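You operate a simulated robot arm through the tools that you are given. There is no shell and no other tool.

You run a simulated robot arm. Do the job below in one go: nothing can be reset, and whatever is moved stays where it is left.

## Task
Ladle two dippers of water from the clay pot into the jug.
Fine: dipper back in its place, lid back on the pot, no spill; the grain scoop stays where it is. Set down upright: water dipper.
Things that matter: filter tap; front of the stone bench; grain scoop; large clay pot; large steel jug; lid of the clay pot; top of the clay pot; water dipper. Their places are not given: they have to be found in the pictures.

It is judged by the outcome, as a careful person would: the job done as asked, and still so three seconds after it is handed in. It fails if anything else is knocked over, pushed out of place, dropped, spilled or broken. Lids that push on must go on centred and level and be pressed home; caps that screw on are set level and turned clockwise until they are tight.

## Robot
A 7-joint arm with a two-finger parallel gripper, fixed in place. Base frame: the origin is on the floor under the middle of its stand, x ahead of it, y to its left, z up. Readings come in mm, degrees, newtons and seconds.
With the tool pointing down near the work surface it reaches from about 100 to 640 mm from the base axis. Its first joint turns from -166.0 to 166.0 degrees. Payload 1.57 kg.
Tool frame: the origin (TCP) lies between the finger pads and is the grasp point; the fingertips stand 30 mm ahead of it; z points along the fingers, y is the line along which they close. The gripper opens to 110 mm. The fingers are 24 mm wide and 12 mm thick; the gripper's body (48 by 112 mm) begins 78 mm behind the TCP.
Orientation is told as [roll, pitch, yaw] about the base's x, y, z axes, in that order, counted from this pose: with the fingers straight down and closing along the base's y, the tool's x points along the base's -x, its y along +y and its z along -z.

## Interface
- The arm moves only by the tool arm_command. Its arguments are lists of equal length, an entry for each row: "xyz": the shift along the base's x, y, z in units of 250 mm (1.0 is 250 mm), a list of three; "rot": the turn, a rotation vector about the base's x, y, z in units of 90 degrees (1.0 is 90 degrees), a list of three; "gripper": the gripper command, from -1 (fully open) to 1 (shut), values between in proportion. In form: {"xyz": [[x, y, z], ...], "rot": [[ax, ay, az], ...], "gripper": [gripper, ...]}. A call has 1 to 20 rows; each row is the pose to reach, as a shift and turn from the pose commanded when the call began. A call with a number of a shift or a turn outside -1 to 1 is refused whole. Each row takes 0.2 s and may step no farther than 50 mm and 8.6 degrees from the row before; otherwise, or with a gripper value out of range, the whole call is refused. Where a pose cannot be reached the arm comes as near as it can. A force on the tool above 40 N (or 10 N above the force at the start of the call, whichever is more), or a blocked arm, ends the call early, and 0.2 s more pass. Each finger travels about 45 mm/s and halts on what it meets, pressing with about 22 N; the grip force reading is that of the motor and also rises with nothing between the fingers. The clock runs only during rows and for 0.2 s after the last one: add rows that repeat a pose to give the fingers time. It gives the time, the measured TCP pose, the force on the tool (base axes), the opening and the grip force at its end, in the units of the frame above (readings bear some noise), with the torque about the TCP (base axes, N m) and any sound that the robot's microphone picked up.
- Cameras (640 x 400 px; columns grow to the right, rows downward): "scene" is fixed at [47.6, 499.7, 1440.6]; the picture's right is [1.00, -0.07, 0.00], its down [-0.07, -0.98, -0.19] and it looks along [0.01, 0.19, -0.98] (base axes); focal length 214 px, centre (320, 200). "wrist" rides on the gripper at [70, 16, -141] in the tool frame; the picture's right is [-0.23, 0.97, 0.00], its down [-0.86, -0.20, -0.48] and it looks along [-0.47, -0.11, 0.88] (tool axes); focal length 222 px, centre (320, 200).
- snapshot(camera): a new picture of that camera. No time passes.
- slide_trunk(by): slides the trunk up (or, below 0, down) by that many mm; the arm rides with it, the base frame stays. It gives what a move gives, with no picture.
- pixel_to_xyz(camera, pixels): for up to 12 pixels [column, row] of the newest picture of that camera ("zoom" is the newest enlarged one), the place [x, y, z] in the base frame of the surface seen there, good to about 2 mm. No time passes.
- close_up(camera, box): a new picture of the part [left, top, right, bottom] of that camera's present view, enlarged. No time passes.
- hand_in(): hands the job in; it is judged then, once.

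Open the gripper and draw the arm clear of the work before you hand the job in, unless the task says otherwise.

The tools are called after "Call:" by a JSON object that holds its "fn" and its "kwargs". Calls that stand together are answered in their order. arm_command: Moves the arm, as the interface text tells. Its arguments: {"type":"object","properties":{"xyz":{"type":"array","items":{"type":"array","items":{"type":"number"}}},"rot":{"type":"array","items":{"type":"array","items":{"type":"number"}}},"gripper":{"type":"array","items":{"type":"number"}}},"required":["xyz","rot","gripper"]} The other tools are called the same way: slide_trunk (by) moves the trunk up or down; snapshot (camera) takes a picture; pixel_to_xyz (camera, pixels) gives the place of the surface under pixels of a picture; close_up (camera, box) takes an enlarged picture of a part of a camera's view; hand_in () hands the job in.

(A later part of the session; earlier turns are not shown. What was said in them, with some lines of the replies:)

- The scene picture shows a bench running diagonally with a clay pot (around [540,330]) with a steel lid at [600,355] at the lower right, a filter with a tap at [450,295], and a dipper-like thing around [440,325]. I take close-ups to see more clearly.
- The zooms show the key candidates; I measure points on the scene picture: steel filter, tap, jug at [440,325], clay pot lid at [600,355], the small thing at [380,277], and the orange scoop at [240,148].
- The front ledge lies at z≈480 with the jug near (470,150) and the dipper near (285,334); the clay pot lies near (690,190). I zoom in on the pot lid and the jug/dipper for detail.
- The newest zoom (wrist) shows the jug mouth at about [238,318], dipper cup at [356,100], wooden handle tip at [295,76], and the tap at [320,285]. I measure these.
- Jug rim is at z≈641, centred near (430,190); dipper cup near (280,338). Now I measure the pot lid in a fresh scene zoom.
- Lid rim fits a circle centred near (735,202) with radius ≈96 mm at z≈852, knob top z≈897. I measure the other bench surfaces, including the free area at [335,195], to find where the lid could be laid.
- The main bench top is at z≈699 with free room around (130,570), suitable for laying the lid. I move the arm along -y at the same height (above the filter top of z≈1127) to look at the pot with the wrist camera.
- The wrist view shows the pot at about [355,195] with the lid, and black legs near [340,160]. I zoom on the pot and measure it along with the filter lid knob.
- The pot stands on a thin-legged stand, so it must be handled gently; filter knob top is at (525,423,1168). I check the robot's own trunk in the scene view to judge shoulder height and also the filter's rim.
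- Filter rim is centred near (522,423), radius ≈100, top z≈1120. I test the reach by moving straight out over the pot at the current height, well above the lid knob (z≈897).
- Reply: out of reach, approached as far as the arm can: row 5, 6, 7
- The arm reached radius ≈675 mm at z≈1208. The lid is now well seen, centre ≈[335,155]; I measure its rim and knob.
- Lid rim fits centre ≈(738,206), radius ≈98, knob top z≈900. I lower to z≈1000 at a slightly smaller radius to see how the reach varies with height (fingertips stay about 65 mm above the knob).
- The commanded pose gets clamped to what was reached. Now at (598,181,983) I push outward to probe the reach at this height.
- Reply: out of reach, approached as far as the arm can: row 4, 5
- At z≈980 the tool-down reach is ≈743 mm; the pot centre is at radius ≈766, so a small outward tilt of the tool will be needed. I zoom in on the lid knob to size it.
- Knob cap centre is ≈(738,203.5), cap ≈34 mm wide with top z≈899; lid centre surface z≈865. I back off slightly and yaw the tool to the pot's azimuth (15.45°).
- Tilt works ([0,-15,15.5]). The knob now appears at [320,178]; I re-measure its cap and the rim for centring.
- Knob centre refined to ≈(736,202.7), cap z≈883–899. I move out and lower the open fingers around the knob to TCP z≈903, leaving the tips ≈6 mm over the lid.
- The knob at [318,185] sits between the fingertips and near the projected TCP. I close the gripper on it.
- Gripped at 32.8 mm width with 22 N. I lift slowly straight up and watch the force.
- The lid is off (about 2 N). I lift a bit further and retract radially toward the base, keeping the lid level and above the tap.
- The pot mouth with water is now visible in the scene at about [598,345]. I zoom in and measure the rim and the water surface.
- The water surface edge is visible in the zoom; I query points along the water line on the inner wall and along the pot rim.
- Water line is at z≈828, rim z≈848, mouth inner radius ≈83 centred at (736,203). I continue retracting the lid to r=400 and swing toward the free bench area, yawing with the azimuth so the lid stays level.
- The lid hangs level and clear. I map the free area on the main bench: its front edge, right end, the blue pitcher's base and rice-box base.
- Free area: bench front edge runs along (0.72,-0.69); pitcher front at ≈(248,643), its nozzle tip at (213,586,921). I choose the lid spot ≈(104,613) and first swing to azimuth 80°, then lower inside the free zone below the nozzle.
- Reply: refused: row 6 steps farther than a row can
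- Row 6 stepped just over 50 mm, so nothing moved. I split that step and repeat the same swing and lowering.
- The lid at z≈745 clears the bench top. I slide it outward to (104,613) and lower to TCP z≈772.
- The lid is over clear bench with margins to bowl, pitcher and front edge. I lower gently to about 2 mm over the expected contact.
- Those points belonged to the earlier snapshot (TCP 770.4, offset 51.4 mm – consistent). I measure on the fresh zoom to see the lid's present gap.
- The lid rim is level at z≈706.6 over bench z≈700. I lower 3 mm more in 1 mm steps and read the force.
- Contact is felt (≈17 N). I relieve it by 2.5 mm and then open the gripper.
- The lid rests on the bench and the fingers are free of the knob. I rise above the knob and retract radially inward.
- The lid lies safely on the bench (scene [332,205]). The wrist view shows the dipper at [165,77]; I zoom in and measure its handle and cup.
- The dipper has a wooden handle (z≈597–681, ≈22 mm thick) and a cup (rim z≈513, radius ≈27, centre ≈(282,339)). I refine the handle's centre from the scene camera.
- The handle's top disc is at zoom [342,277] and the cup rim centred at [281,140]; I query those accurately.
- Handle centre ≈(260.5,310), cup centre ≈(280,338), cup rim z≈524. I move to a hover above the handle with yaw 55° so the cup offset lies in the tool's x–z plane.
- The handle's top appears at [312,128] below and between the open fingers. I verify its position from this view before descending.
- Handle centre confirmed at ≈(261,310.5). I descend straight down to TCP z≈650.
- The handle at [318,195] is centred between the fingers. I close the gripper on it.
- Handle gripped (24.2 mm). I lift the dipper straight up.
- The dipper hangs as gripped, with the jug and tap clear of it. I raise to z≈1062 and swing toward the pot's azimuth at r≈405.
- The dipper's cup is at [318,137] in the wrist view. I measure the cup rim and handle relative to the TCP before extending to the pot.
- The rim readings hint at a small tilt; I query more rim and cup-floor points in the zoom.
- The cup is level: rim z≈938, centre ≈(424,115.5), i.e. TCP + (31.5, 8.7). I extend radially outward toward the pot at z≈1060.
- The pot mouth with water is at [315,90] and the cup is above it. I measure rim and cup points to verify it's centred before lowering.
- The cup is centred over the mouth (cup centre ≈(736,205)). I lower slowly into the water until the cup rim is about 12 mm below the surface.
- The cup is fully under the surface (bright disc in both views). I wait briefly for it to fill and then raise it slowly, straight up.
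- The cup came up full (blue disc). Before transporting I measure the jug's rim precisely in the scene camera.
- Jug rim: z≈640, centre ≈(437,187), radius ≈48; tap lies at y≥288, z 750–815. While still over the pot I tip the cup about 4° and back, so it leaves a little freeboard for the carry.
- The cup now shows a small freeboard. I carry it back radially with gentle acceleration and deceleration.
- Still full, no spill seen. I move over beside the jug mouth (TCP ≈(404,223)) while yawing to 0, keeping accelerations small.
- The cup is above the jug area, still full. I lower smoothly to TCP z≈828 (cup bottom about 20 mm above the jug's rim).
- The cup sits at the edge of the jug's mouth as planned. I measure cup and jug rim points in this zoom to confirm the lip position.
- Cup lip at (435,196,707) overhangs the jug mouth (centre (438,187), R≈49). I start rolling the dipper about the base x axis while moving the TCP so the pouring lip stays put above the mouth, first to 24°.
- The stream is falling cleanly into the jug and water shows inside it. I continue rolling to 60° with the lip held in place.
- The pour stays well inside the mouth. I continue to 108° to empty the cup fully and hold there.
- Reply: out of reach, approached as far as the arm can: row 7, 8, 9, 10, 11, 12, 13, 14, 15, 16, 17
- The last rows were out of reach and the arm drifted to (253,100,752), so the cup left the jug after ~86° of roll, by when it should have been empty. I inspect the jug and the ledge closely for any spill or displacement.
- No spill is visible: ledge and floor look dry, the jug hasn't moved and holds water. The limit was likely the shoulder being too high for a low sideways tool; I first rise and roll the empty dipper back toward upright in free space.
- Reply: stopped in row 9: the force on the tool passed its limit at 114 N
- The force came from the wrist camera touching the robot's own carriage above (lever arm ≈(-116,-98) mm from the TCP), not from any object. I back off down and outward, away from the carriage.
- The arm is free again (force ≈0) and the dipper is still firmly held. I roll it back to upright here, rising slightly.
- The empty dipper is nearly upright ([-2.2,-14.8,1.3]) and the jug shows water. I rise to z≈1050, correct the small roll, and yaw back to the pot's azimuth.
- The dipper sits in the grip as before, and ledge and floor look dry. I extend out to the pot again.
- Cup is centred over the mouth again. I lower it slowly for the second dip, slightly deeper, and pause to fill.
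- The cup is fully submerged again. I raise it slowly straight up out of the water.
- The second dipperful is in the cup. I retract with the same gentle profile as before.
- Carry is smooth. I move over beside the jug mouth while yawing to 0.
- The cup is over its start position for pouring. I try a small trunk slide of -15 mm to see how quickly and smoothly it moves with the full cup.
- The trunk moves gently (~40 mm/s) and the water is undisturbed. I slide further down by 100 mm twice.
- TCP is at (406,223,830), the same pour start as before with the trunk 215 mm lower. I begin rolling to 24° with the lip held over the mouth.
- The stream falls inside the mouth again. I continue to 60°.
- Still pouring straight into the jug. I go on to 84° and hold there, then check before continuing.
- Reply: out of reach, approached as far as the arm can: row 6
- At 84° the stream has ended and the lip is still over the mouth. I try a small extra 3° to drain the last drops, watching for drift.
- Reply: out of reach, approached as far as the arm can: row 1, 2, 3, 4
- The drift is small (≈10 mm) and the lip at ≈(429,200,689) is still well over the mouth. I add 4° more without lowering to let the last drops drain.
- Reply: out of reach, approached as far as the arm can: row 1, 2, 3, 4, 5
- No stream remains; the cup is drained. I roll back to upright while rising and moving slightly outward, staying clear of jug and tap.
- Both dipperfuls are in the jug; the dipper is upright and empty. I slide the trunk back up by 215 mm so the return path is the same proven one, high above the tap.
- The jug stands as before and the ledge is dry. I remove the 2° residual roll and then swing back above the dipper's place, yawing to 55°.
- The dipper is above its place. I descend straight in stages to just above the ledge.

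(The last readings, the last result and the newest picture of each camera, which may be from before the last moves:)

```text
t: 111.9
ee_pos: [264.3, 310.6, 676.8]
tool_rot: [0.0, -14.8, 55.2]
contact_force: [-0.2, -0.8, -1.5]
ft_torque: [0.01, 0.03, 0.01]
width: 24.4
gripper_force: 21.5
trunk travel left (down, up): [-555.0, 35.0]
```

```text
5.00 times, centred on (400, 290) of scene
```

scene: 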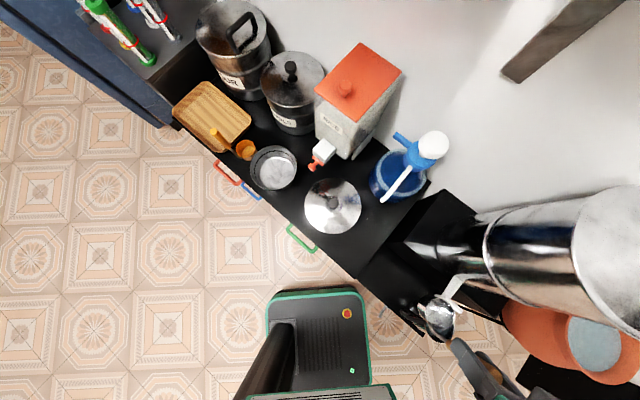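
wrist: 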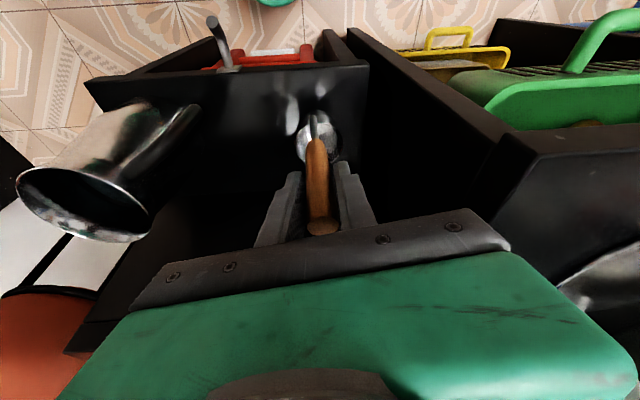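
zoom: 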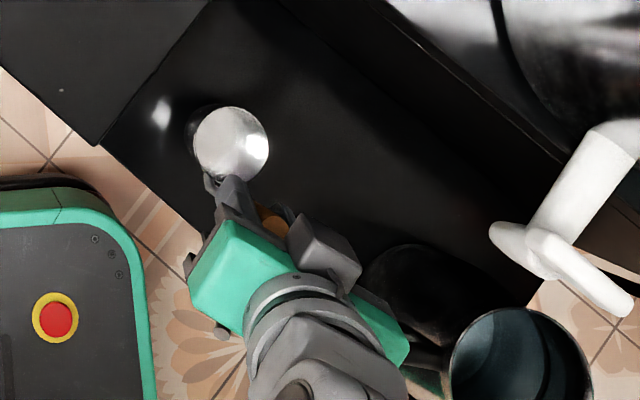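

I measure the cup rim at zoom [231,143] to compare with its original place (280,338).

Call:
{"fn": "pixel_to_xyz", "kwargs": {"camera": "zoom", "pixels": [[194, 150], [267, 145], [235, 108], [210, 118], [258, 120], [262, 165], [231, 145], [245, 178]]}}

```text
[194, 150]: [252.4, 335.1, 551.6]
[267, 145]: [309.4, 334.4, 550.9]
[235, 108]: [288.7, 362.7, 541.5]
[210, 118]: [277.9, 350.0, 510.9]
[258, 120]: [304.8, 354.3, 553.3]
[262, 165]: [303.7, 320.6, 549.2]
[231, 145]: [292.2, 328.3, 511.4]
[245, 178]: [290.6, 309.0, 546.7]
```

The cup is at ≈(281,336.5), within 2 mm of its original spot, and about 27 mm above the ledge. I lower it to about 2 mm above contact, then feel for contact.

Call:
{"fn": "arm_command", "kwargs": {"xyz": [[-0.002, 0.004, -0.04], [-0.003, 0.005, -0.075], [-0.003, 0.005, -0.09], [-0.003, 0.005, -0.098], [-0.003, 0.005, -0.098]], "rot": [[0, 0, 0], [0, 0, 0], [0, 0, 0], [0, 0, 0], [0, 0, 0]], "gripper": [1, 1, 1, 1, 1]}}

Call:
{"fn": "arm_command", "kwargs": {"xyz": [[0, 0, -0.004], [0, 0, -0.008], [0, 0, -0.012], [0, 0, -0.012]], "rot": [[0, 0, 0], [0, 0, 0], [0, 0, 0], [0, 0, 0]], "gripper": [1, 1, 1, 1]}}

```text
t: 113.1
ee_pos: [262.9, 310.6, 653.1]
tool_rot: [0.0, -14.8, 55.2]
contact_force: [0.7, -1.3, -0.9]
ft_torque: [0.0, 0.03, 0.03]
width: 24.2
gripper_force: 22.3
trunk travel left (down, up): [-555.0, 35.0]
```

```text
t: 114.1
ee_pos: [262.8, 311.9, 648.9]
tool_rot: [0.1, -14.8, 55.2]
contact_force: [-0.2, 0.2, -0.8]
ft_torque: [-0.02, 0.0, 0.02]
width: 24.5
gripper_force: 21.9
trunk travel left (down, up): [-555.0, 35.0]
```

No contact yet at 648.9; I lower 2 mm more.

Call:
{"fn": "arm_command", "kwargs": {"xyz": [[0, 0, -0.004], [0, 0, -0.008], [0, 0, -0.008]], "rot": [[0, 0, 0], [0, 0, 0], [0, 0, 0]], "gripper": [1, 1, 1]}}

```text
t: 114.9
ee_pos: [262.9, 310.2, 647.2]
tool_rot: [0.0, -14.9, 55.2]
contact_force: [-2.4, -3.5, 16.0]
ft_torque: [0.14, 0.0, -0.04]
width: 24.7
gripper_force: 22.4
trunk travel left (down, up): [-555.0, 35.0]
```

Contact at TCP z≈647. I relieve the pressure by about 1.5 mm and open the fingers gently.

Call:
{"fn": "arm_command", "kwargs": {"xyz": [[0, 0, 0.003], [0, 0, 0.006], [0, 0, 0.006], [0, 0, 0.006], [0, 0, 0.006], [0, 0, 0.006], [0, 0, 0.006], [0, 0, 0.006]], "rot": [[0, 0, 0], [0, 0, 0], [0, 0, 0], [0, 0, 0], [0, 0, 0], [0, 0, 0], [0, 0, 0], [0, 0, 0]], "gripper": [1, 1, 0.5, 0.4, 0.2, 0, -0.3, -0.5]}}

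Call:
{"fn": "snapshot", "kwargs": {"camera": "wrist"}}

Call:
{"fn": "close_up", "kwargs": {"camera": "scene", "box": [360, 250, 440, 330]}}

```text
t: 116.7
ee_pos: [261.2, 310.6, 649.4]
tool_rot: [0.0, -14.7, 55.3]
contact_force: [0.1, -0.6, -0.2]
ft_torque: [0.03, -0.02, -0.01]
width: 82.7
gripper_force: 0.0
trunk travel left (down, up): [-555.0, 35.0]
```

```text
taken
```

wrist: 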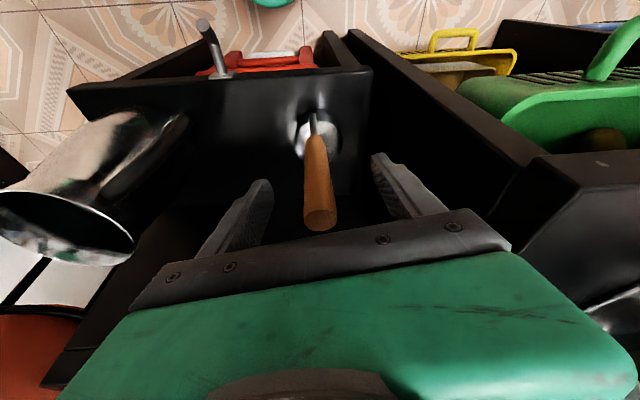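

```text
5.00 times, centred on (400, 290) of scene
```

zoom: 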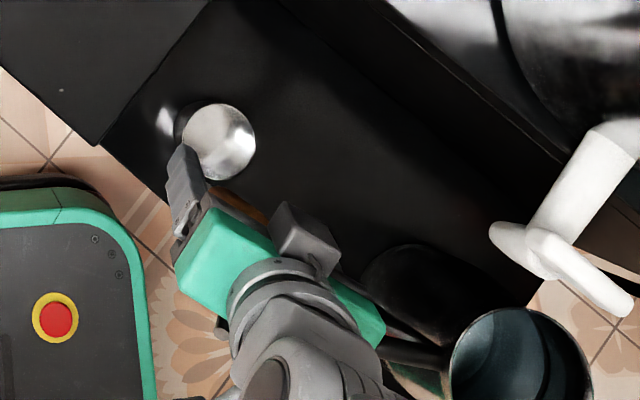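

The dipper stands upright on its spot, with fingers clear. I rise straight up and then swing back toward the lid along the earlier path.

Call:
{"fn": "arm_command", "kwargs": {"xyz": [[0, 0, 0.1], [0, 0, 0.25], [0, 0, 0.42], [0, 0, 0.6], [0, 0, 0.75], [0, 0, 0.88]], "rot": [[0, 0, 0], [0, 0, 0], [0, 0, 0], [0, 0, 0], [0, 0, 0], [0, 0, 0]], "gripper": [-0.5, -0.5, -0.5, -0.5, -0.5, -0.5]}}

Call:
{"fn": "arm_command", "kwargs": {"xyz": [[-0.127, 0.068, 0], [-0.254, 0.136, 0], [-0.381, 0.204, 0], [-0.508, 0.272, 0], [-0.636, 0.34, 0], [-0.766, 0.406, 0], [-0.766, 0.406, 0]], "rot": [[0, 0, 0.046], [0, 0, 0.092], [0, 0, 0.138], [0, 0, 0.184], [0, 0, 0.23], [0, 0, 0.2733], [0, 0, 0.2733]], "gripper": [-0.5, -0.5, -0.5, -0.5, -0.5, -0.5, -0.5]}}

Call:
{"fn": "snapshot", "kwargs": {"camera": "wrist"}}

Call:
{"fn": "close_up", "kwargs": {"camera": "scene", "box": [360, 250, 470, 350]}}

```text
t: 118.1
ee_pos: [262.9, 311.7, 870.2]
tool_rot: [0.1, -14.7, 55.2]
contact_force: [0.5, 0.0, -0.3]
ft_torque: [0.0, 0.01, 0.01]
width: 82.4
gripper_force: 0.1
trunk travel left (down, up): [-555.0, 35.0]
```

```text
t: 119.7
ee_pos: [69.5, 414.3, 869.7]
tool_rot: [-0.1, -14.8, 79.8]
contact_force: [-0.2, 0.9, 0.6]
ft_torque: [0.03, -0.03, 0.0]
width: 82.6
gripper_force: 0.1
trunk travel left (down, up): [-555.0, 35.0]
```

```text
taken
```

wrist: 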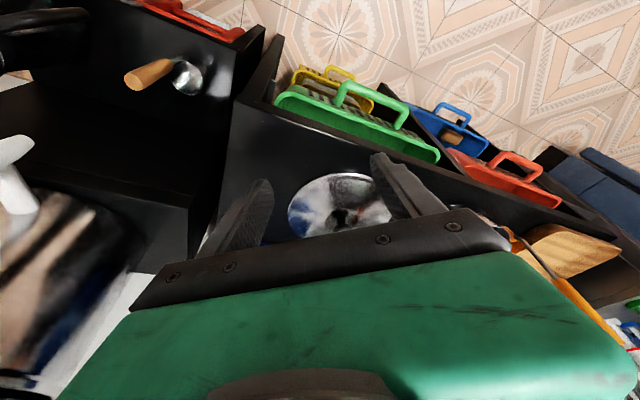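

```text
4.00 times, centred on (415, 300) of scene
```

zoom: 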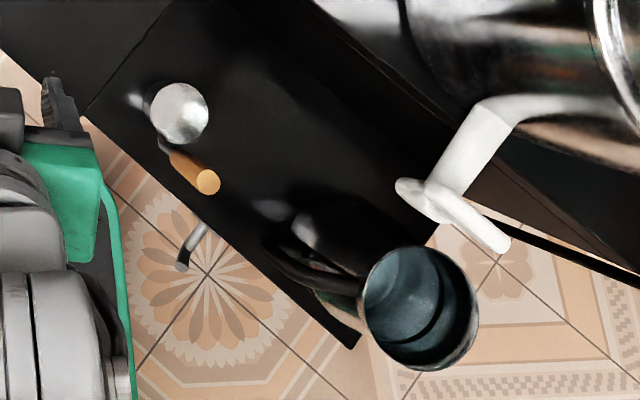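

The dipper is back in place, standing upright. Now I locate the lid's knob from the scene camera (near [332,205]).

Call:
{"fn": "close_up", "kwargs": {"camera": "scene", "box": [295, 170, 370, 240]}}

Call:
{"fn": "pixel_to_xyz", "kwargs": {"camera": "zoom", "pixels": [[335, 190], [320, 200], [340, 205], [300, 190], [90, 200], [200, 60], [400, 60], [530, 170], [500, 320], [330, 390], [160, 320], [335, 215]]}}

```text
5.71 times, centred on (332, 205) of scene
```

zoom: 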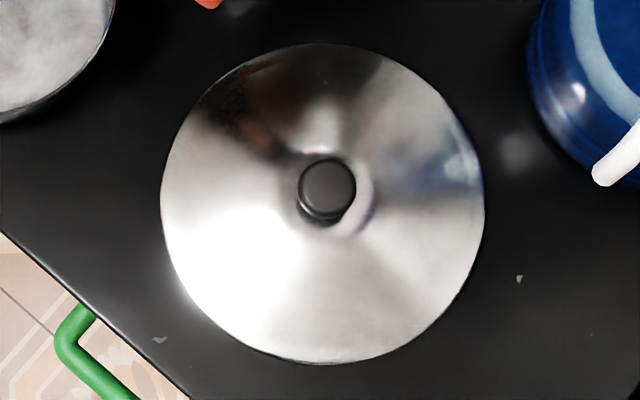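

```text
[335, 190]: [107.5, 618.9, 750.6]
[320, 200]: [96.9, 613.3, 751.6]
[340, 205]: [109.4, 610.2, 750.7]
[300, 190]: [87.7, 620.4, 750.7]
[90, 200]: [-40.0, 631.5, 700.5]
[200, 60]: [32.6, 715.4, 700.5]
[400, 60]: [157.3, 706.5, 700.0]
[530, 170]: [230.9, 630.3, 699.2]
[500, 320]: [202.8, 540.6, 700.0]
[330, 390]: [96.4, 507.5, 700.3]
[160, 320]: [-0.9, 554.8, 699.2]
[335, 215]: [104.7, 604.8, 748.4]
```

Knob top is ≈(103,620,751). I query the rim edges to get the lid's centre too.

Call:
{"fn": "pixel_to_xyz", "kwargs": {"camera": "zoom", "pixels": [[166, 203], [479, 203], [322, 48], [322, 359], [210, 90], [435, 90], [435, 315], [210, 315], [327, 187], [327, 165], [327, 205], [345, 187]]}}

```text
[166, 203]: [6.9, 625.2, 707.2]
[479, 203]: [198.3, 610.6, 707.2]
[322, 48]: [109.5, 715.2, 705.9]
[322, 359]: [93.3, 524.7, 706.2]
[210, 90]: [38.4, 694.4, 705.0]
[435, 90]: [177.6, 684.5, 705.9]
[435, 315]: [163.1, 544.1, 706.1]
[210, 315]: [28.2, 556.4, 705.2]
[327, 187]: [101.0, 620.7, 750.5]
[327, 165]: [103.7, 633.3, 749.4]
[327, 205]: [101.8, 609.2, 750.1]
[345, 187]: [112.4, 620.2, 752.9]
```

Lid centre ≈(102,619), knob consistent. I move over it and lower the open fingers around the knob to TCP z≈757.

Call:
{"fn": "arm_command", "kwargs": {"xyz": [[0.026, 0.16, 0], [0.053, 0.32, 0], [0.079, 0.485, 0], [0.106, 0.65, -0.05], [0.132, 0.8, -0.14], [0.132, 0.809, -0.25], [0.132, 0.809, -0.36], [0.132, 0.809, -0.42], [0.132, 0.809, -0.45], [0.132, 0.809, -0.45]], "rot": [[0, 0, 0], [0, 0, 0], [0, 0, 0], [0, 0, 0], [0, 0, 0], [0, 0, 0], [0, 0, 0], [0, 0, 0], [0, 0, 0], [0, 0, 0]], "gripper": [-0.5, -0.5, -0.5, -0.5, -0.5, -0.5, -0.5, -0.5, -0.5, -0.5]}}

Call:
{"fn": "snapshot", "kwargs": {"camera": "wrist"}}

```text
t: 121.9
ee_pos: [103.9, 614.4, 756.0]
tool_rot: [0.0, -14.7, 79.8]
contact_force: [-0.5, 0.1, -0.3]
ft_torque: [-0.01, 0.0, -0.02]
width: 82.3
gripper_force: 0.1
trunk travel left (down, up): [-555.0, 35.0]
```

```text
taken
```

wrist: 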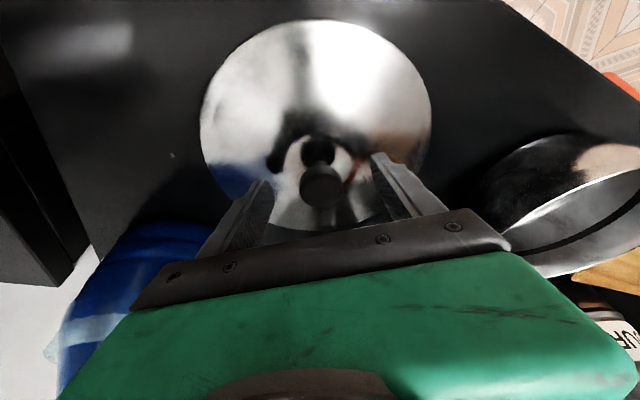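

The knob sits between the fingers exactly as when I released it. I close the gripper and then lift slightly.

Call:
{"fn": "arm_command", "kwargs": {"xyz": [[0, 0, 0], [0, 0, 0], [0, 0, 0], [0, 0, 0], [0, 0, 0], [0, 0, 0]], "rot": [[0, 0, 0], [0, 0, 0], [0, 0, 0], [0, 0, 0], [0, 0, 0], [0, 0, 0]], "gripper": [0.2, 0.5, 1, 1, 1, 1]}}

Call:
{"fn": "arm_command", "kwargs": {"xyz": [[0, 0, 0.02], [0, 0, 0.05], [0, 0, 0.08], [0, 0, 0.11], [0, 0, 0.14]], "rot": [[0, 0, 0], [0, 0, 0], [0, 0, 0], [0, 0, 0], [0, 0, 0]], "gripper": [1, 1, 1, 1, 1]}}

Call:
{"fn": "snapshot", "kwargs": {"camera": "wrist"}}

Call:
{"fn": "pixel_to_xyz", "kwargs": {"camera": "wrist", "pixels": [[205, 100], [320, 24], [425, 100], [215, 150], [425, 140], [250, 45], [390, 45]]}}

```text
t: 123.3
ee_pos: [102.7, 614.7, 757.6]
tool_rot: [0.0, -14.8, 79.7]
contact_force: [-0.1, -0.1, 0.2]
ft_torque: [0.06, -0.03, 0.03]
width: 33.0
gripper_force: 22.4
trunk travel left (down, up): [-555.0, 35.0]
```

```text
t: 124.5
ee_pos: [103.6, 614.2, 791.6]
tool_rot: [0.0, -14.8, 79.8]
contact_force: [-0.2, -0.6, -0.4]
ft_torque: [0.0, -0.03, 0.02]
width: 32.7
gripper_force: 21.8
trunk travel left (down, up): [-555.0, 35.0]
```

```text
taken
```

wrist: 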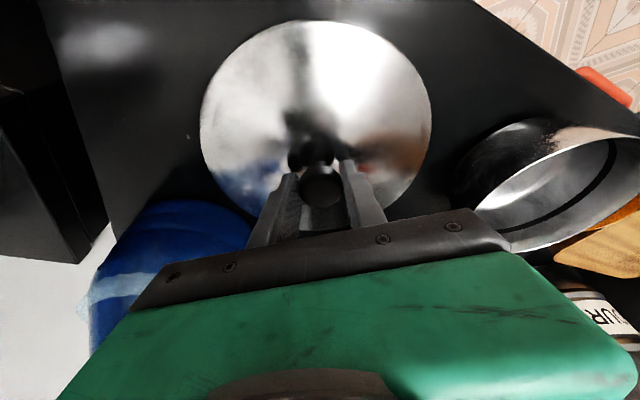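

```text
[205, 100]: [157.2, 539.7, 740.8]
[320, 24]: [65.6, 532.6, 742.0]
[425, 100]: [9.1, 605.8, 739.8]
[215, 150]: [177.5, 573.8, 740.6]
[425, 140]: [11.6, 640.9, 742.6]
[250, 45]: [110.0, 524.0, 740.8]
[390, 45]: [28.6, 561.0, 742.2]
```

The lid is lifted and level. I retract it inward at this height (below the pitcher's nozzle), then rise to z≈990.

Call:
{"fn": "arm_command", "kwargs": {"xyz": [[-0.02, -0.15, 0.01], [-0.04, -0.3, 0.01], [-0.06, -0.45, 0.01], [-0.08, -0.6, 0.01], [-0.09, -0.69, 0.01], [-0.09, -0.69, 0.17], [-0.09, -0.69, 0.34], [-0.09, -0.69, 0.5], [-0.09, -0.69, 0.66], [-0.09, -0.69, 0.79]], "rot": [[0, 0, 0], [0, 0, 0], [0, 0, 0], [0, 0, 0], [0, 0, 0], [0, 0, 0], [0, 0, 0], [0, 0, 0], [0, 0, 0], [0, 0, 0]], "gripper": [1, 1, 1, 1, 1, 1, 1, 1, 1, 1]}}

Call:
{"fn": "snapshot", "kwargs": {"camera": "scene"}}

```text
t: 126.7
ee_pos: [81.7, 440.3, 991.0]
tool_rot: [0.0, -14.8, 79.8]
contact_force: [0.3, -0.4, -2.0]
ft_torque: [0.02, 0.02, -0.01]
width: 32.5
gripper_force: 21.6
trunk travel left (down, up): [-555.0, 35.0]
```

```text
taken
```

scene: 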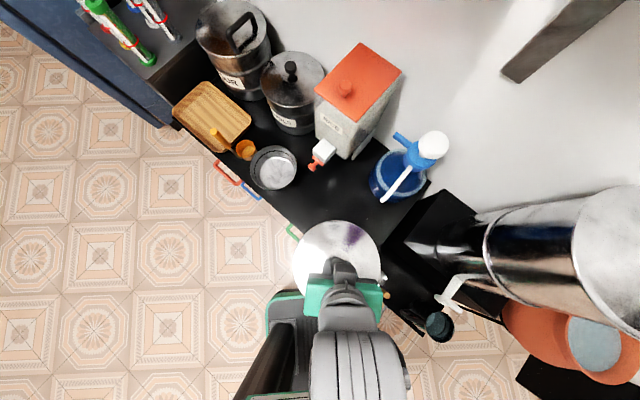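

The lid is clear. I swing it back around at r≈400 above the tap toward the pot's azimuth.

Call:
{"fn": "arm_command", "kwargs": {"xyz": [[0.089, -0.092, 0], [0.207, -0.21, 0], [0.349, -0.311, 0], [0.497, -0.39, 0], [0.636, -0.483, 0], [0.764, -0.591, 0], [0.881, -0.712, 0], [0.968, -0.821, 0]], "rot": [[0, 0, -0.0389], [0, 0, -0.0944], [0, 0, -0.1611], [0, 0, -0.2278], [0, 0, -0.2944], [0, 0, -0.3611], [0, 0, -0.4278], [0, 0, -0.4833]], "gripper": [1, 1, 1, 1, 1, 1, 1, 1]}}

Call:
{"fn": "arm_command", "kwargs": {"xyz": [[0.091, -0.14, 0], [0.167, -0.29, 0], [0.227, -0.446, 0], [0.248, -0.516, 0], [0.402, -0.473, 0], [0.576, -0.425, 0], [0.75, -0.378, 0], [0.923, -0.33, 0]], "rot": [[0, 0, -0.0667], [0, 0, -0.1333], [0, 0, -0.2], [0, 0, -0.2317], [0, 0, -0.2317], [0, 0, -0.2317], [0, 0, -0.2317], [0, 0, -0.2317]], "gripper": [1, 1, 1, 1, 1, 1, 1, 1]}}

Call:
{"fn": "snapshot", "kwargs": {"camera": "scene"}}

Call:
{"fn": "snapshot", "kwargs": {"camera": "wrist"}}

```text
t: 128.5
ee_pos: [323.7, 235.7, 990.7]
tool_rot: [0.0, -14.8, 36.2]
contact_force: [-0.6, 1.1, -1.2]
ft_torque: [0.03, 0.02, 0.02]
width: 33.0
gripper_force: 22.0
trunk travel left (down, up): [-555.0, 35.0]
```

```text
t: 130.3
ee_pos: [553.3, 153.4, 989.3]
tool_rot: [-0.1, -14.7, 15.4]
contact_force: [0.5, 0.6, -0.9]
ft_torque: [-0.01, 0.03, -0.01]
width: 32.7
gripper_force: 22.5
trunk travel left (down, up): [-555.0, 35.0]
```

```text
taken
```

scene: 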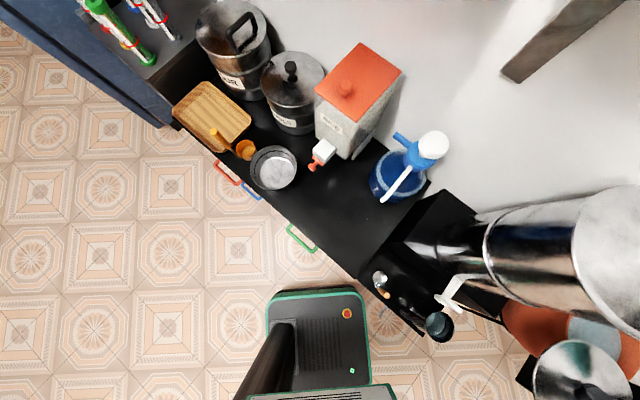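

```text
taken
```

wrist: 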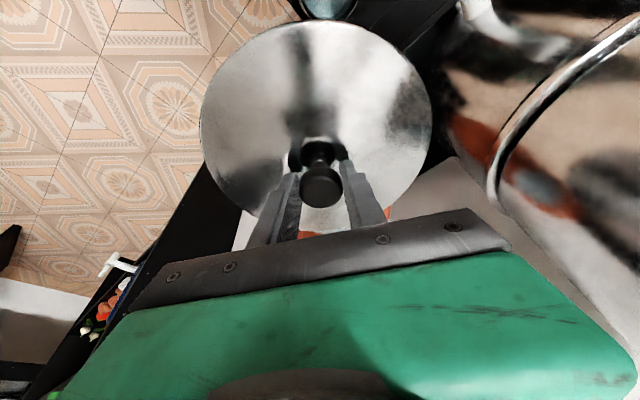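

I measure the lid's rim in the wrist view to learn its centre relative to the TCP before placing.

Call:
{"fn": "pixel_to_xyz", "kwargs": {"camera": "wrist", "pixels": [[203, 115], [207, 95], [240, 48], [280, 26], [316, 21], [350, 25], [395, 50], [424, 95], [429, 120], [207, 150], [425, 145], [243, 208]]}}

Call:
{"fn": "pixel_to_xyz", "kwargs": {"camera": "scene", "pixels": [[534, 380], [545, 355], [565, 343], [590, 342], [612, 352], [625, 368], [580, 390], [590, 395]]}}

```text
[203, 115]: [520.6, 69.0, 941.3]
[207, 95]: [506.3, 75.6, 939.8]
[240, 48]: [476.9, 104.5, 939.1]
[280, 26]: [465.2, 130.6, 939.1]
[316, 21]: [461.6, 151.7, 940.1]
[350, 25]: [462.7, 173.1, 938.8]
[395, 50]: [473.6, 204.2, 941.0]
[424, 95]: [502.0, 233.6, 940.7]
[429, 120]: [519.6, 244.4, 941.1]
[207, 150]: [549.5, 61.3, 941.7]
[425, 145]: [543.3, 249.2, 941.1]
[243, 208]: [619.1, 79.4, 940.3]
```

```text
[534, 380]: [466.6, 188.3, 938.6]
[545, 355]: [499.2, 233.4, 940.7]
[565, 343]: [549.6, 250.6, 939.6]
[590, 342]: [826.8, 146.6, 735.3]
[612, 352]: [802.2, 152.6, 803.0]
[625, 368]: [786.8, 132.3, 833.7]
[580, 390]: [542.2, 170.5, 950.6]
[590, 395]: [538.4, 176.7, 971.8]
```

Lid centre is ≈TCP + (3.5,2) and level. I extend to hover over the pot with the lid about 20 mm above the rim.

Call:
{"fn": "arm_command", "kwargs": {"xyz": [[0.16, 0.043, 0], [0.32, 0.085, 0], [0.48, 0.127, 0], [0.62, 0.164, 0], [0.717, 0.19, 0], [0.717, 0.19, -0.1], [0.717, 0.19, -0.2], [0.717, 0.19, -0.25], [0.717, 0.19, -0.25]], "rot": [[0, 0, 0], [0, 0, 0], [0, 0, 0], [0, 0, 0], [0, 0, 0], [0, 0, 0], [0, 0, 0], [0, 0, 0], [0, 0, 0]], "gripper": [1, 1, 1, 1, 1, 1, 1, 1, 1]}}

Call:
{"fn": "snapshot", "kwargs": {"camera": "wrist"}}

Call:
{"fn": "close_up", "kwargs": {"camera": "scene", "box": [540, 300, 640, 400]}}

Call:
{"fn": "pixel_to_xyz", "kwargs": {"camera": "wrist", "pixels": [[203, 115], [207, 95], [240, 48], [280, 26], [316, 21], [350, 25], [395, 50], [424, 95], [429, 120], [207, 150], [425, 145], [243, 208]]}}

```text
t: 132.3
ee_pos: [732.1, 204.1, 925.7]
tool_rot: [0.0, -14.8, 15.3]
contact_force: [0.0, 0.1, -1.8]
ft_torque: [-0.01, 0.03, 0.0]
width: 32.9
gripper_force: 22.3
trunk travel left (down, up): [-555.0, 35.0]
```

```text
taken
```

wrist: 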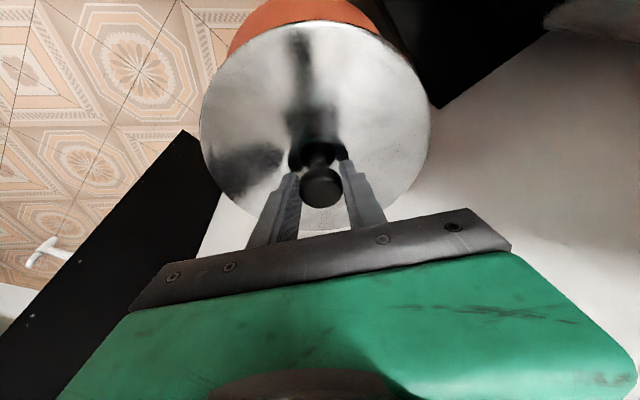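

```text
4.00 times, centred on (590, 350) of scene
```

zoom: 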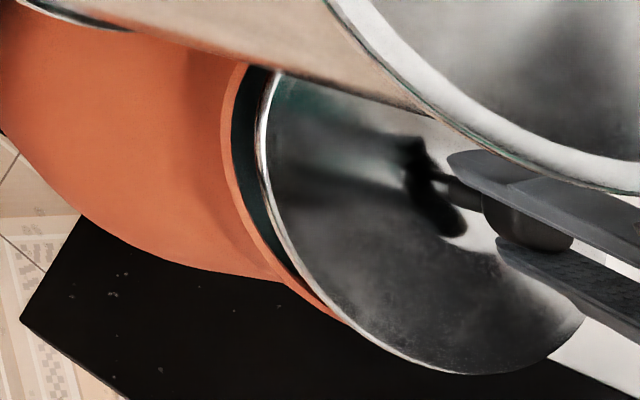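

```text
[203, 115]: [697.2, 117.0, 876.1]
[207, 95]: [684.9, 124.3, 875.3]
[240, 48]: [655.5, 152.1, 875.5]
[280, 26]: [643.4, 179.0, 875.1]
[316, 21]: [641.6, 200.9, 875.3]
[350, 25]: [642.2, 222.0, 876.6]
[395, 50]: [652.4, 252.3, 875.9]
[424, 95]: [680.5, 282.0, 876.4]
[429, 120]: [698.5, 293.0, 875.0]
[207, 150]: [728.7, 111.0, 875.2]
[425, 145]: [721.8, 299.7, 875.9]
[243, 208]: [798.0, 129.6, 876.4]
```

Lid centre now ≈(735.8,204.8) versus pot centre ≈(736,202.8); I shift 2 mm in -y and lower to about 3 mm above the rim.

Call:
{"fn": "arm_command", "kwargs": {"xyz": [[0, -0.008, -0.02], [0, -0.008, -0.045], [0, -0.008, -0.062], [0, -0.008, -0.07], [0, -0.008, -0.07]], "rot": [[0, 0, 0], [0, 0, 0], [0, 0, 0], [0, 0, 0], [0, 0, 0]], "gripper": [1, 1, 1, 1, 1]}}

Call:
{"fn": "snapshot", "kwargs": {"camera": "wrist"}}

Call:
{"fn": "close_up", "kwargs": {"camera": "scene", "box": [540, 300, 640, 400]}}

Call:
{"fn": "pixel_to_xyz", "kwargs": {"camera": "wrist", "pixels": [[203, 115], [207, 95], [240, 48], [280, 26], [316, 21], [350, 25], [395, 50], [424, 95], [429, 120], [207, 150], [425, 145], [243, 208]]}}

```text
t: 133.5
ee_pos: [733.2, 201.6, 908.9]
tool_rot: [-0.1, -14.8, 15.4]
contact_force: [0.8, -0.8, -1.8]
ft_torque: [0.0, -0.01, -0.01]
width: 32.7
gripper_force: 22.3
trunk travel left (down, up): [-555.0, 35.0]
```

```text
taken
```

wrist: 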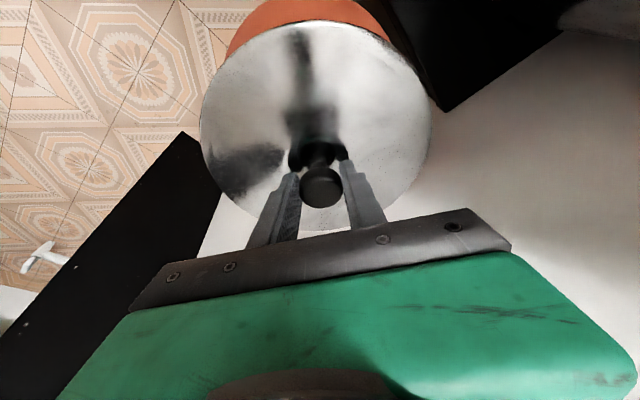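

```text
4.00 times, centred on (590, 350) of scene
```

zoom: 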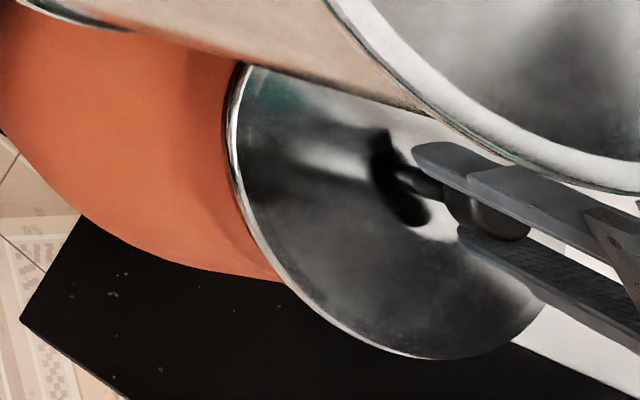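

```text
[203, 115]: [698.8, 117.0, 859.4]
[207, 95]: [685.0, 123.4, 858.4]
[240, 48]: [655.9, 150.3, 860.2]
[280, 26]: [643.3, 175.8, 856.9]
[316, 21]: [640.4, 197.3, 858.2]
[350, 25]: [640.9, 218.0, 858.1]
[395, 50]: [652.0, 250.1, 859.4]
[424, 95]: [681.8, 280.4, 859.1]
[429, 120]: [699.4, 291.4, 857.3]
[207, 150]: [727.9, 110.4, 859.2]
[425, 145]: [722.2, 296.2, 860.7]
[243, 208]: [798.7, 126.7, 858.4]
```

Lid centre ≈(736,202.7), level, rim z≈858.8 (seated value was ≈853.5). I lower the last ~5 mm in small steps and read the force.

Call:
{"fn": "arm_command", "kwargs": {"xyz": [[0, 0, -0.006], [0, 0, -0.012], [0, 0, -0.016], [0, 0, -0.018], [0, 0, -0.018]], "rot": [[0, 0, 0], [0, 0, 0], [0, 0, 0], [0, 0, 0], [0, 0, 0]], "gripper": [1, 1, 1, 1, 1]}}

```text
t: 134.7
ee_pos: [733.0, 200.2, 904.6]
tool_rot: [0.1, -14.9, 15.4]
contact_force: [0.0, 0.0, -1.3]
ft_torque: [0.0, -0.01, 0.01]
width: 32.7
gripper_force: 22.2
trunk travel left (down, up): [-555.0, 35.0]
```

Not yet seated (force still −1.3 N). I go down 2 mm more in half-millimetre steps.

Call:
{"fn": "arm_command", "kwargs": {"xyz": [[0, 0, -0.002], [0, 0, -0.004], [0, 0, -0.006], [0, 0, -0.006]], "rot": [[0, 0, 0], [0, 0, 0], [0, 0, 0], [0, 0, 0]], "gripper": [1, 1, 1, 1]}}

```text
t: 135.7
ee_pos: [733.5, 198.4, 904.4]
tool_rot: [0.0, -14.7, 15.5]
contact_force: [-0.3, -0.4, -1.3]
ft_torque: [0.03, -0.02, 0.01]
width: 33.0
gripper_force: 21.8
trunk travel left (down, up): [-555.0, 35.0]
```

Still free. I lower another 2 mm.

Call:
{"fn": "arm_command", "kwargs": {"xyz": [[0, 0, -0.002], [0, 0, -0.004], [0, 0, -0.006], [0, 0, -0.008], [0, 0, -0.008]], "rot": [[0, 0, 0], [0, 0, 0], [0, 0, 0], [0, 0, 0], [0, 0, 0]], "gripper": [1, 1, 1, 1, 1]}}

Call:
{"fn": "snapshot", "kwargs": {"camera": "wrist"}}

Call:
{"fn": "pixel_to_xyz", "kwargs": {"camera": "wrist", "pixels": [[203, 115], [207, 95], [240, 48], [280, 26], [316, 21], [350, 25], [395, 50], [424, 95], [429, 120], [207, 150], [425, 145], [243, 208]]}}

```text
t: 136.9
ee_pos: [733.3, 199.2, 902.8]
tool_rot: [0.0, -14.9, 15.4]
contact_force: [-2.7, -2.6, 11.8]
ft_torque: [-0.13, 0.12, -0.05]
width: 32.6
gripper_force: 21.8
trunk travel left (down, up): [-555.0, 35.0]
```

```text
taken
```

wrist: 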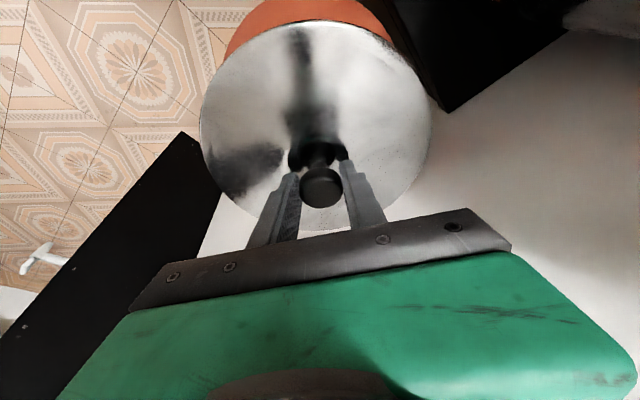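

```text
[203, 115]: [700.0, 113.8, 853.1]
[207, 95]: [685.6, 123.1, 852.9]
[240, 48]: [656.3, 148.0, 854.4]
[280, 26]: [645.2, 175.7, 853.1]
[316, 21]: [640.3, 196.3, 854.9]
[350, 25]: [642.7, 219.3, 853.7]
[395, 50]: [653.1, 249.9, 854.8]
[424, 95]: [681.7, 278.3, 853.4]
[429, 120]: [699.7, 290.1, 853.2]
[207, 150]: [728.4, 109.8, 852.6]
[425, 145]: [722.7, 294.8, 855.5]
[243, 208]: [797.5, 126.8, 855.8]
```

The lid is seated: 11.8 N contact, rim z≈853–855 as at the start, centre ≈(736,202). I relieve the load and open the fingers gently.

Call:
{"fn": "arm_command", "kwargs": {"xyz": [[0, 0, 0.003], [0, 0, 0.005], [0, 0, 0.005], [0, 0, 0.005], [0, 0, 0.005], [0, 0, 0.005], [0, 0, 0.005], [0, 0, 0.005], [0, 0, 0.005]], "rot": [[0, 0, 0], [0, 0, 0], [0, 0, 0], [0, 0, 0], [0, 0, 0], [0, 0, 0], [0, 0, 0], [0, 0, 0], [0, 0, 0]], "gripper": [1, 1, 0.38, 0.3, 0.1, -0.2, -0.5, -0.8, -0.8]}}

Call:
{"fn": "snapshot", "kwargs": {"camera": "wrist"}}

```text
t: 138.9
ee_pos: [734.6, 201.1, 903.1]
tool_rot: [0.1, -14.7, 15.4]
contact_force: [0.3, 0.7, 0.1]
ft_torque: [0.04, 0.02, 0.01]
width: 99.3
gripper_force: 0.1
trunk travel left (down, up): [-555.0, 35.0]
```

```text
taken
```

wrist: 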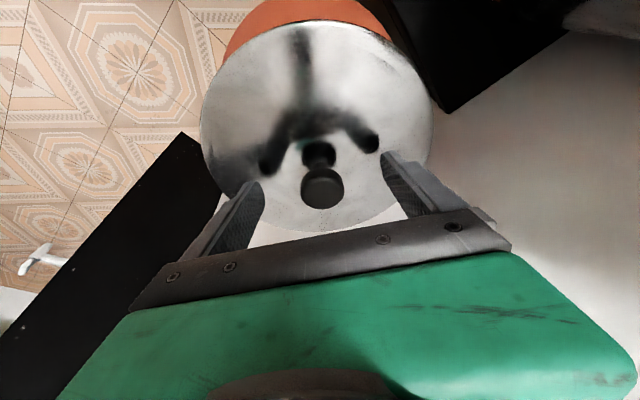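

The fingers are clear of the knob. I rise straight up, then back off to inspect the lid.

Call:
{"fn": "arm_command", "kwargs": {"xyz": [[0, 0, 0.06], [0, 0, 0.15], [0, 0, 0.27], [-0.06, -0.017, 0.37], [-0.2, -0.055, 0.4], [-0.34, -0.094, 0.4], [-0.48, -0.132, 0.4], [-0.62, -0.171, 0.4]], "rot": [[0, 0, 0], [0, 0, 0], [0, 0, 0], [0, 0, 0], [0, 0, 0], [0, 0, 0], [0, 0, 0], [0, 0, 0]], "gripper": [-0.8, -0.8, -0.8, -0.8, -0.8, -0.8, -0.8, -0.8]}}

Call:
{"fn": "snapshot", "kwargs": {"camera": "scene"}}

Call:
{"fn": "snapshot", "kwargs": {"camera": "wrist"}}

Call:
{"fn": "close_up", "kwargs": {"camera": "scene", "box": [540, 300, 640, 400]}}

```text
t: 140.7
ee_pos: [579.1, 158.5, 1002.6]
tool_rot: [0.0, -14.9, 15.4]
contact_force: [-1.2, 0.8, 0.2]
ft_torque: [0.0, -0.06, -0.03]
width: 98.8
gripper_force: 0.1
trunk travel left (down, up): [-555.0, 35.0]
```

```text
taken
```

scene: 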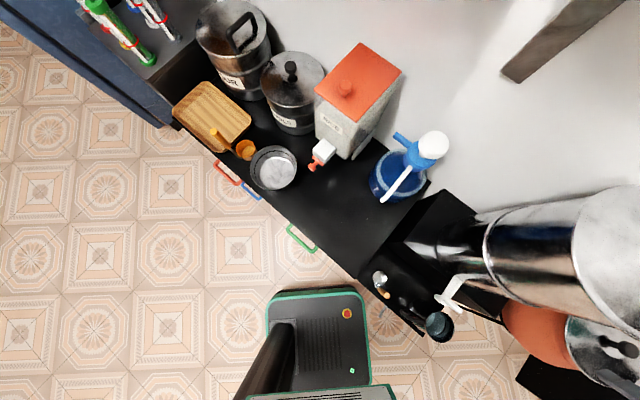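

```text
taken
```

wrist: 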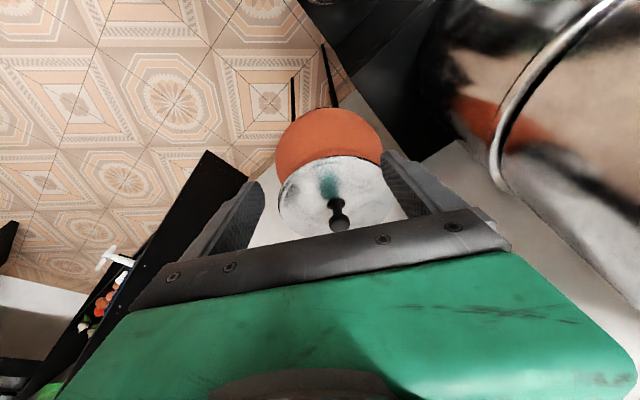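

```text
4.00 times, centred on (590, 350) of scene
```

zoom: 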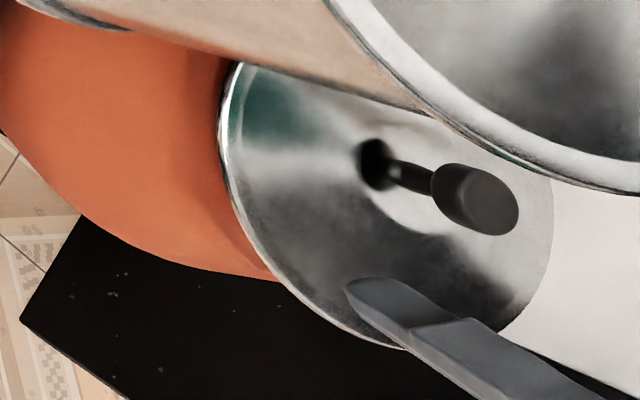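

The lid looks as it did at the start. I verify its height, level and centre with rim points from both views, and check the dipper and jug.

Call:
{"fn": "pixel_to_xyz", "kwargs": {"camera": "zoom", "pixels": [[224, 130], [247, 215], [302, 290], [350, 325], [545, 250], [520, 310], [475, 200], [237, 75], [300, 200], [450, 270], [400, 110], [372, 165]]}}

Call:
{"fn": "close_up", "kwargs": {"camera": "scene", "box": [360, 250, 480, 350]}}

Call:
{"fn": "close_up", "kwargs": {"camera": "wrist", "box": [260, 90, 420, 250]}}

```text
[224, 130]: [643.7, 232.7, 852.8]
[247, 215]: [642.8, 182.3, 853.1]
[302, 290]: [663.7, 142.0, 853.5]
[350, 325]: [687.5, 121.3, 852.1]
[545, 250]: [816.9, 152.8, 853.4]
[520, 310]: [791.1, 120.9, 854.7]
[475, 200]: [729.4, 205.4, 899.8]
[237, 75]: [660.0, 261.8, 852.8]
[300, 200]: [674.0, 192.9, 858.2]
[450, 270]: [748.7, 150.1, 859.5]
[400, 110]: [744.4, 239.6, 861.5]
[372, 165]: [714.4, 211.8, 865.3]
```

```text
4.00 times, centred on (420, 300) of scene
```

zoom: 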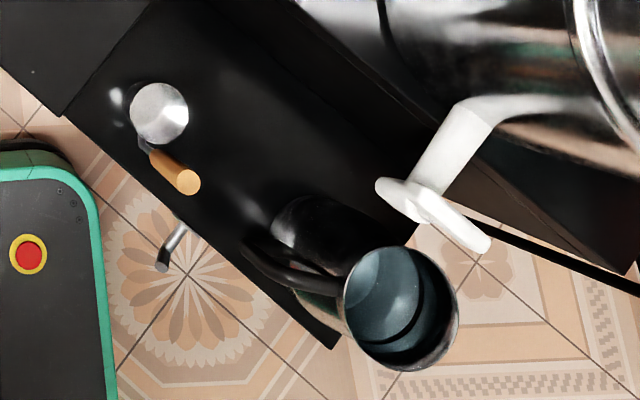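

```text
2.50 times, centred on (340, 170) of wrist
```

zoom: 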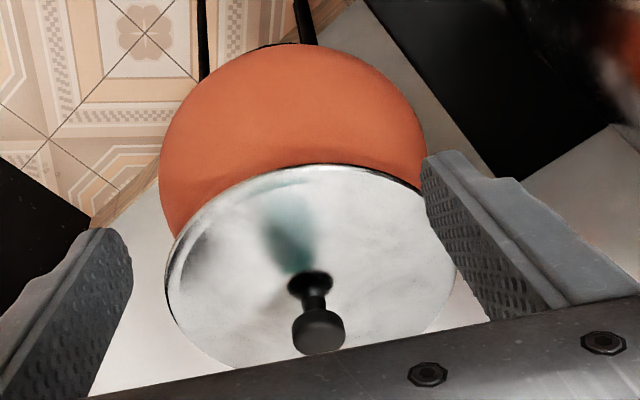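

All is in order: lid level at z≈853 and centred as originally, dipper upright at its spot, jug with water in place, tap untouched. I raise and retract the arm clear with the gripper fully open.

Call:
{"fn": "arm_command", "kwargs": {"xyz": [[-0.086, -0.005, 0.145], [-0.172, -0.01, 0.29], [-0.258, -0.015, 0.435], [-0.344, -0.02, 0.58], [-0.43, -0.025, 0.725], [-0.516, -0.03, 0.868], [-0.516, -0.03, 0.868], [-0.516, -0.03, 0.868]], "rot": [[0, 0, 0], [0, 0, 0], [0, 0, 0], [0, 0, 0], [0, 0, 0], [0, 0, 0], [0, 0, 0], [0, 0, 0]], "gripper": [-1, -1, -1, -1, -1, -1, -1, -1]}}

Call:
{"fn": "snapshot", "kwargs": {"camera": "scene"}}

Call:
{"fn": "snapshot", "kwargs": {"camera": "wrist"}}

Call:
{"fn": "close_up", "kwargs": {"camera": "scene", "box": [360, 250, 410, 310]}}

```text
t: 142.5
ee_pos: [449.5, 148.2, 1215.7]
tool_rot: [0.0, -14.8, 15.3]
contact_force: [0.0, -1.0, 0.2]
ft_torque: [0.01, -0.02, 0.0]
width: 109.9
gripper_force: 0.1
trunk travel left (down, up): [-555.0, 35.0]
```

```text
taken
```

scene: 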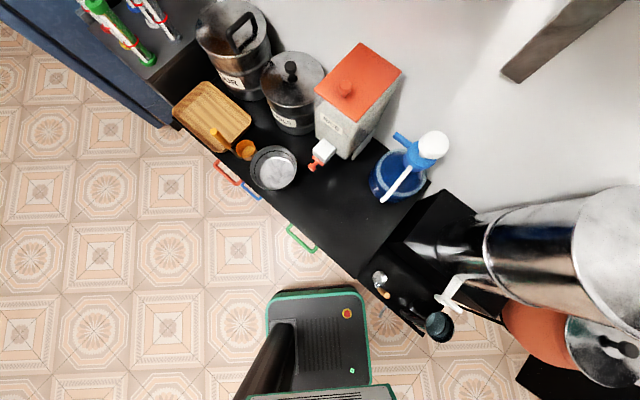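

```text
taken
```

wrist: 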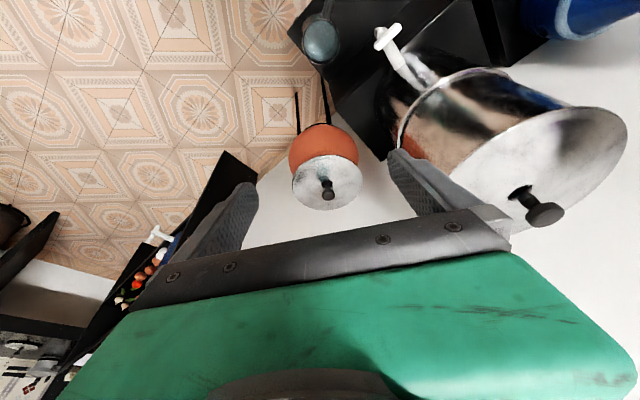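

```text
6.67 times, centred on (385, 280) of scene
```

zoom: 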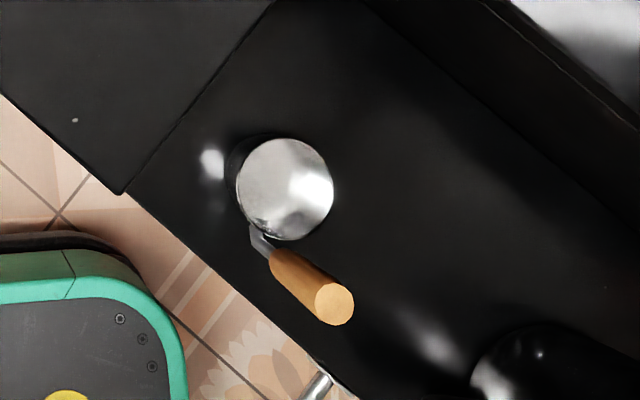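

The dipper stands upright in its place, the lid is back centred and level on the pot, the jug holds the two dippers of water, the grain scoop is untouched, and no spill is visible. The arm is clear with the gripper open, so I hand the job in.

Call:
{"fn": "hand_in", "kwargs": {}}

```text
The job is handed in.
```

I ladled two dippers of water from the clay pot into the jug, and the job is handed in. I have not received a verdict on it.

- **Water:** both dippers came up full. I tipped each back about 4° over the pot so nothing would slop on the way. The streams I saw in the pictures fell inside the jug's mouth.
- **Dipper:** it is empty and standing upright, a few millimetres at most from where it started.
- **Lid:** it is back on the pot, level and centred to within about 2 mm, with the rim at the same height as at the start. It is a plain resting lid, so I pressed it on only lightly.
- **Everything else:** the grain scoop, jug, tap and filter look where they were, and I saw no spill on the ledge or floor.

Two things went less cleanly:

- **First pour:** the arm ran out of reach near the end and drifted off the jug, with the cup already almost empty. A few drops could have fallen outside; I saw none in the pictures.
- **Touch on the robot:** on the way back from that pour, the wrist camera touched the robot's own carriage and the move stopped at 114 N. The dipper stayed firmly held, and I saw nothing else disturbed.
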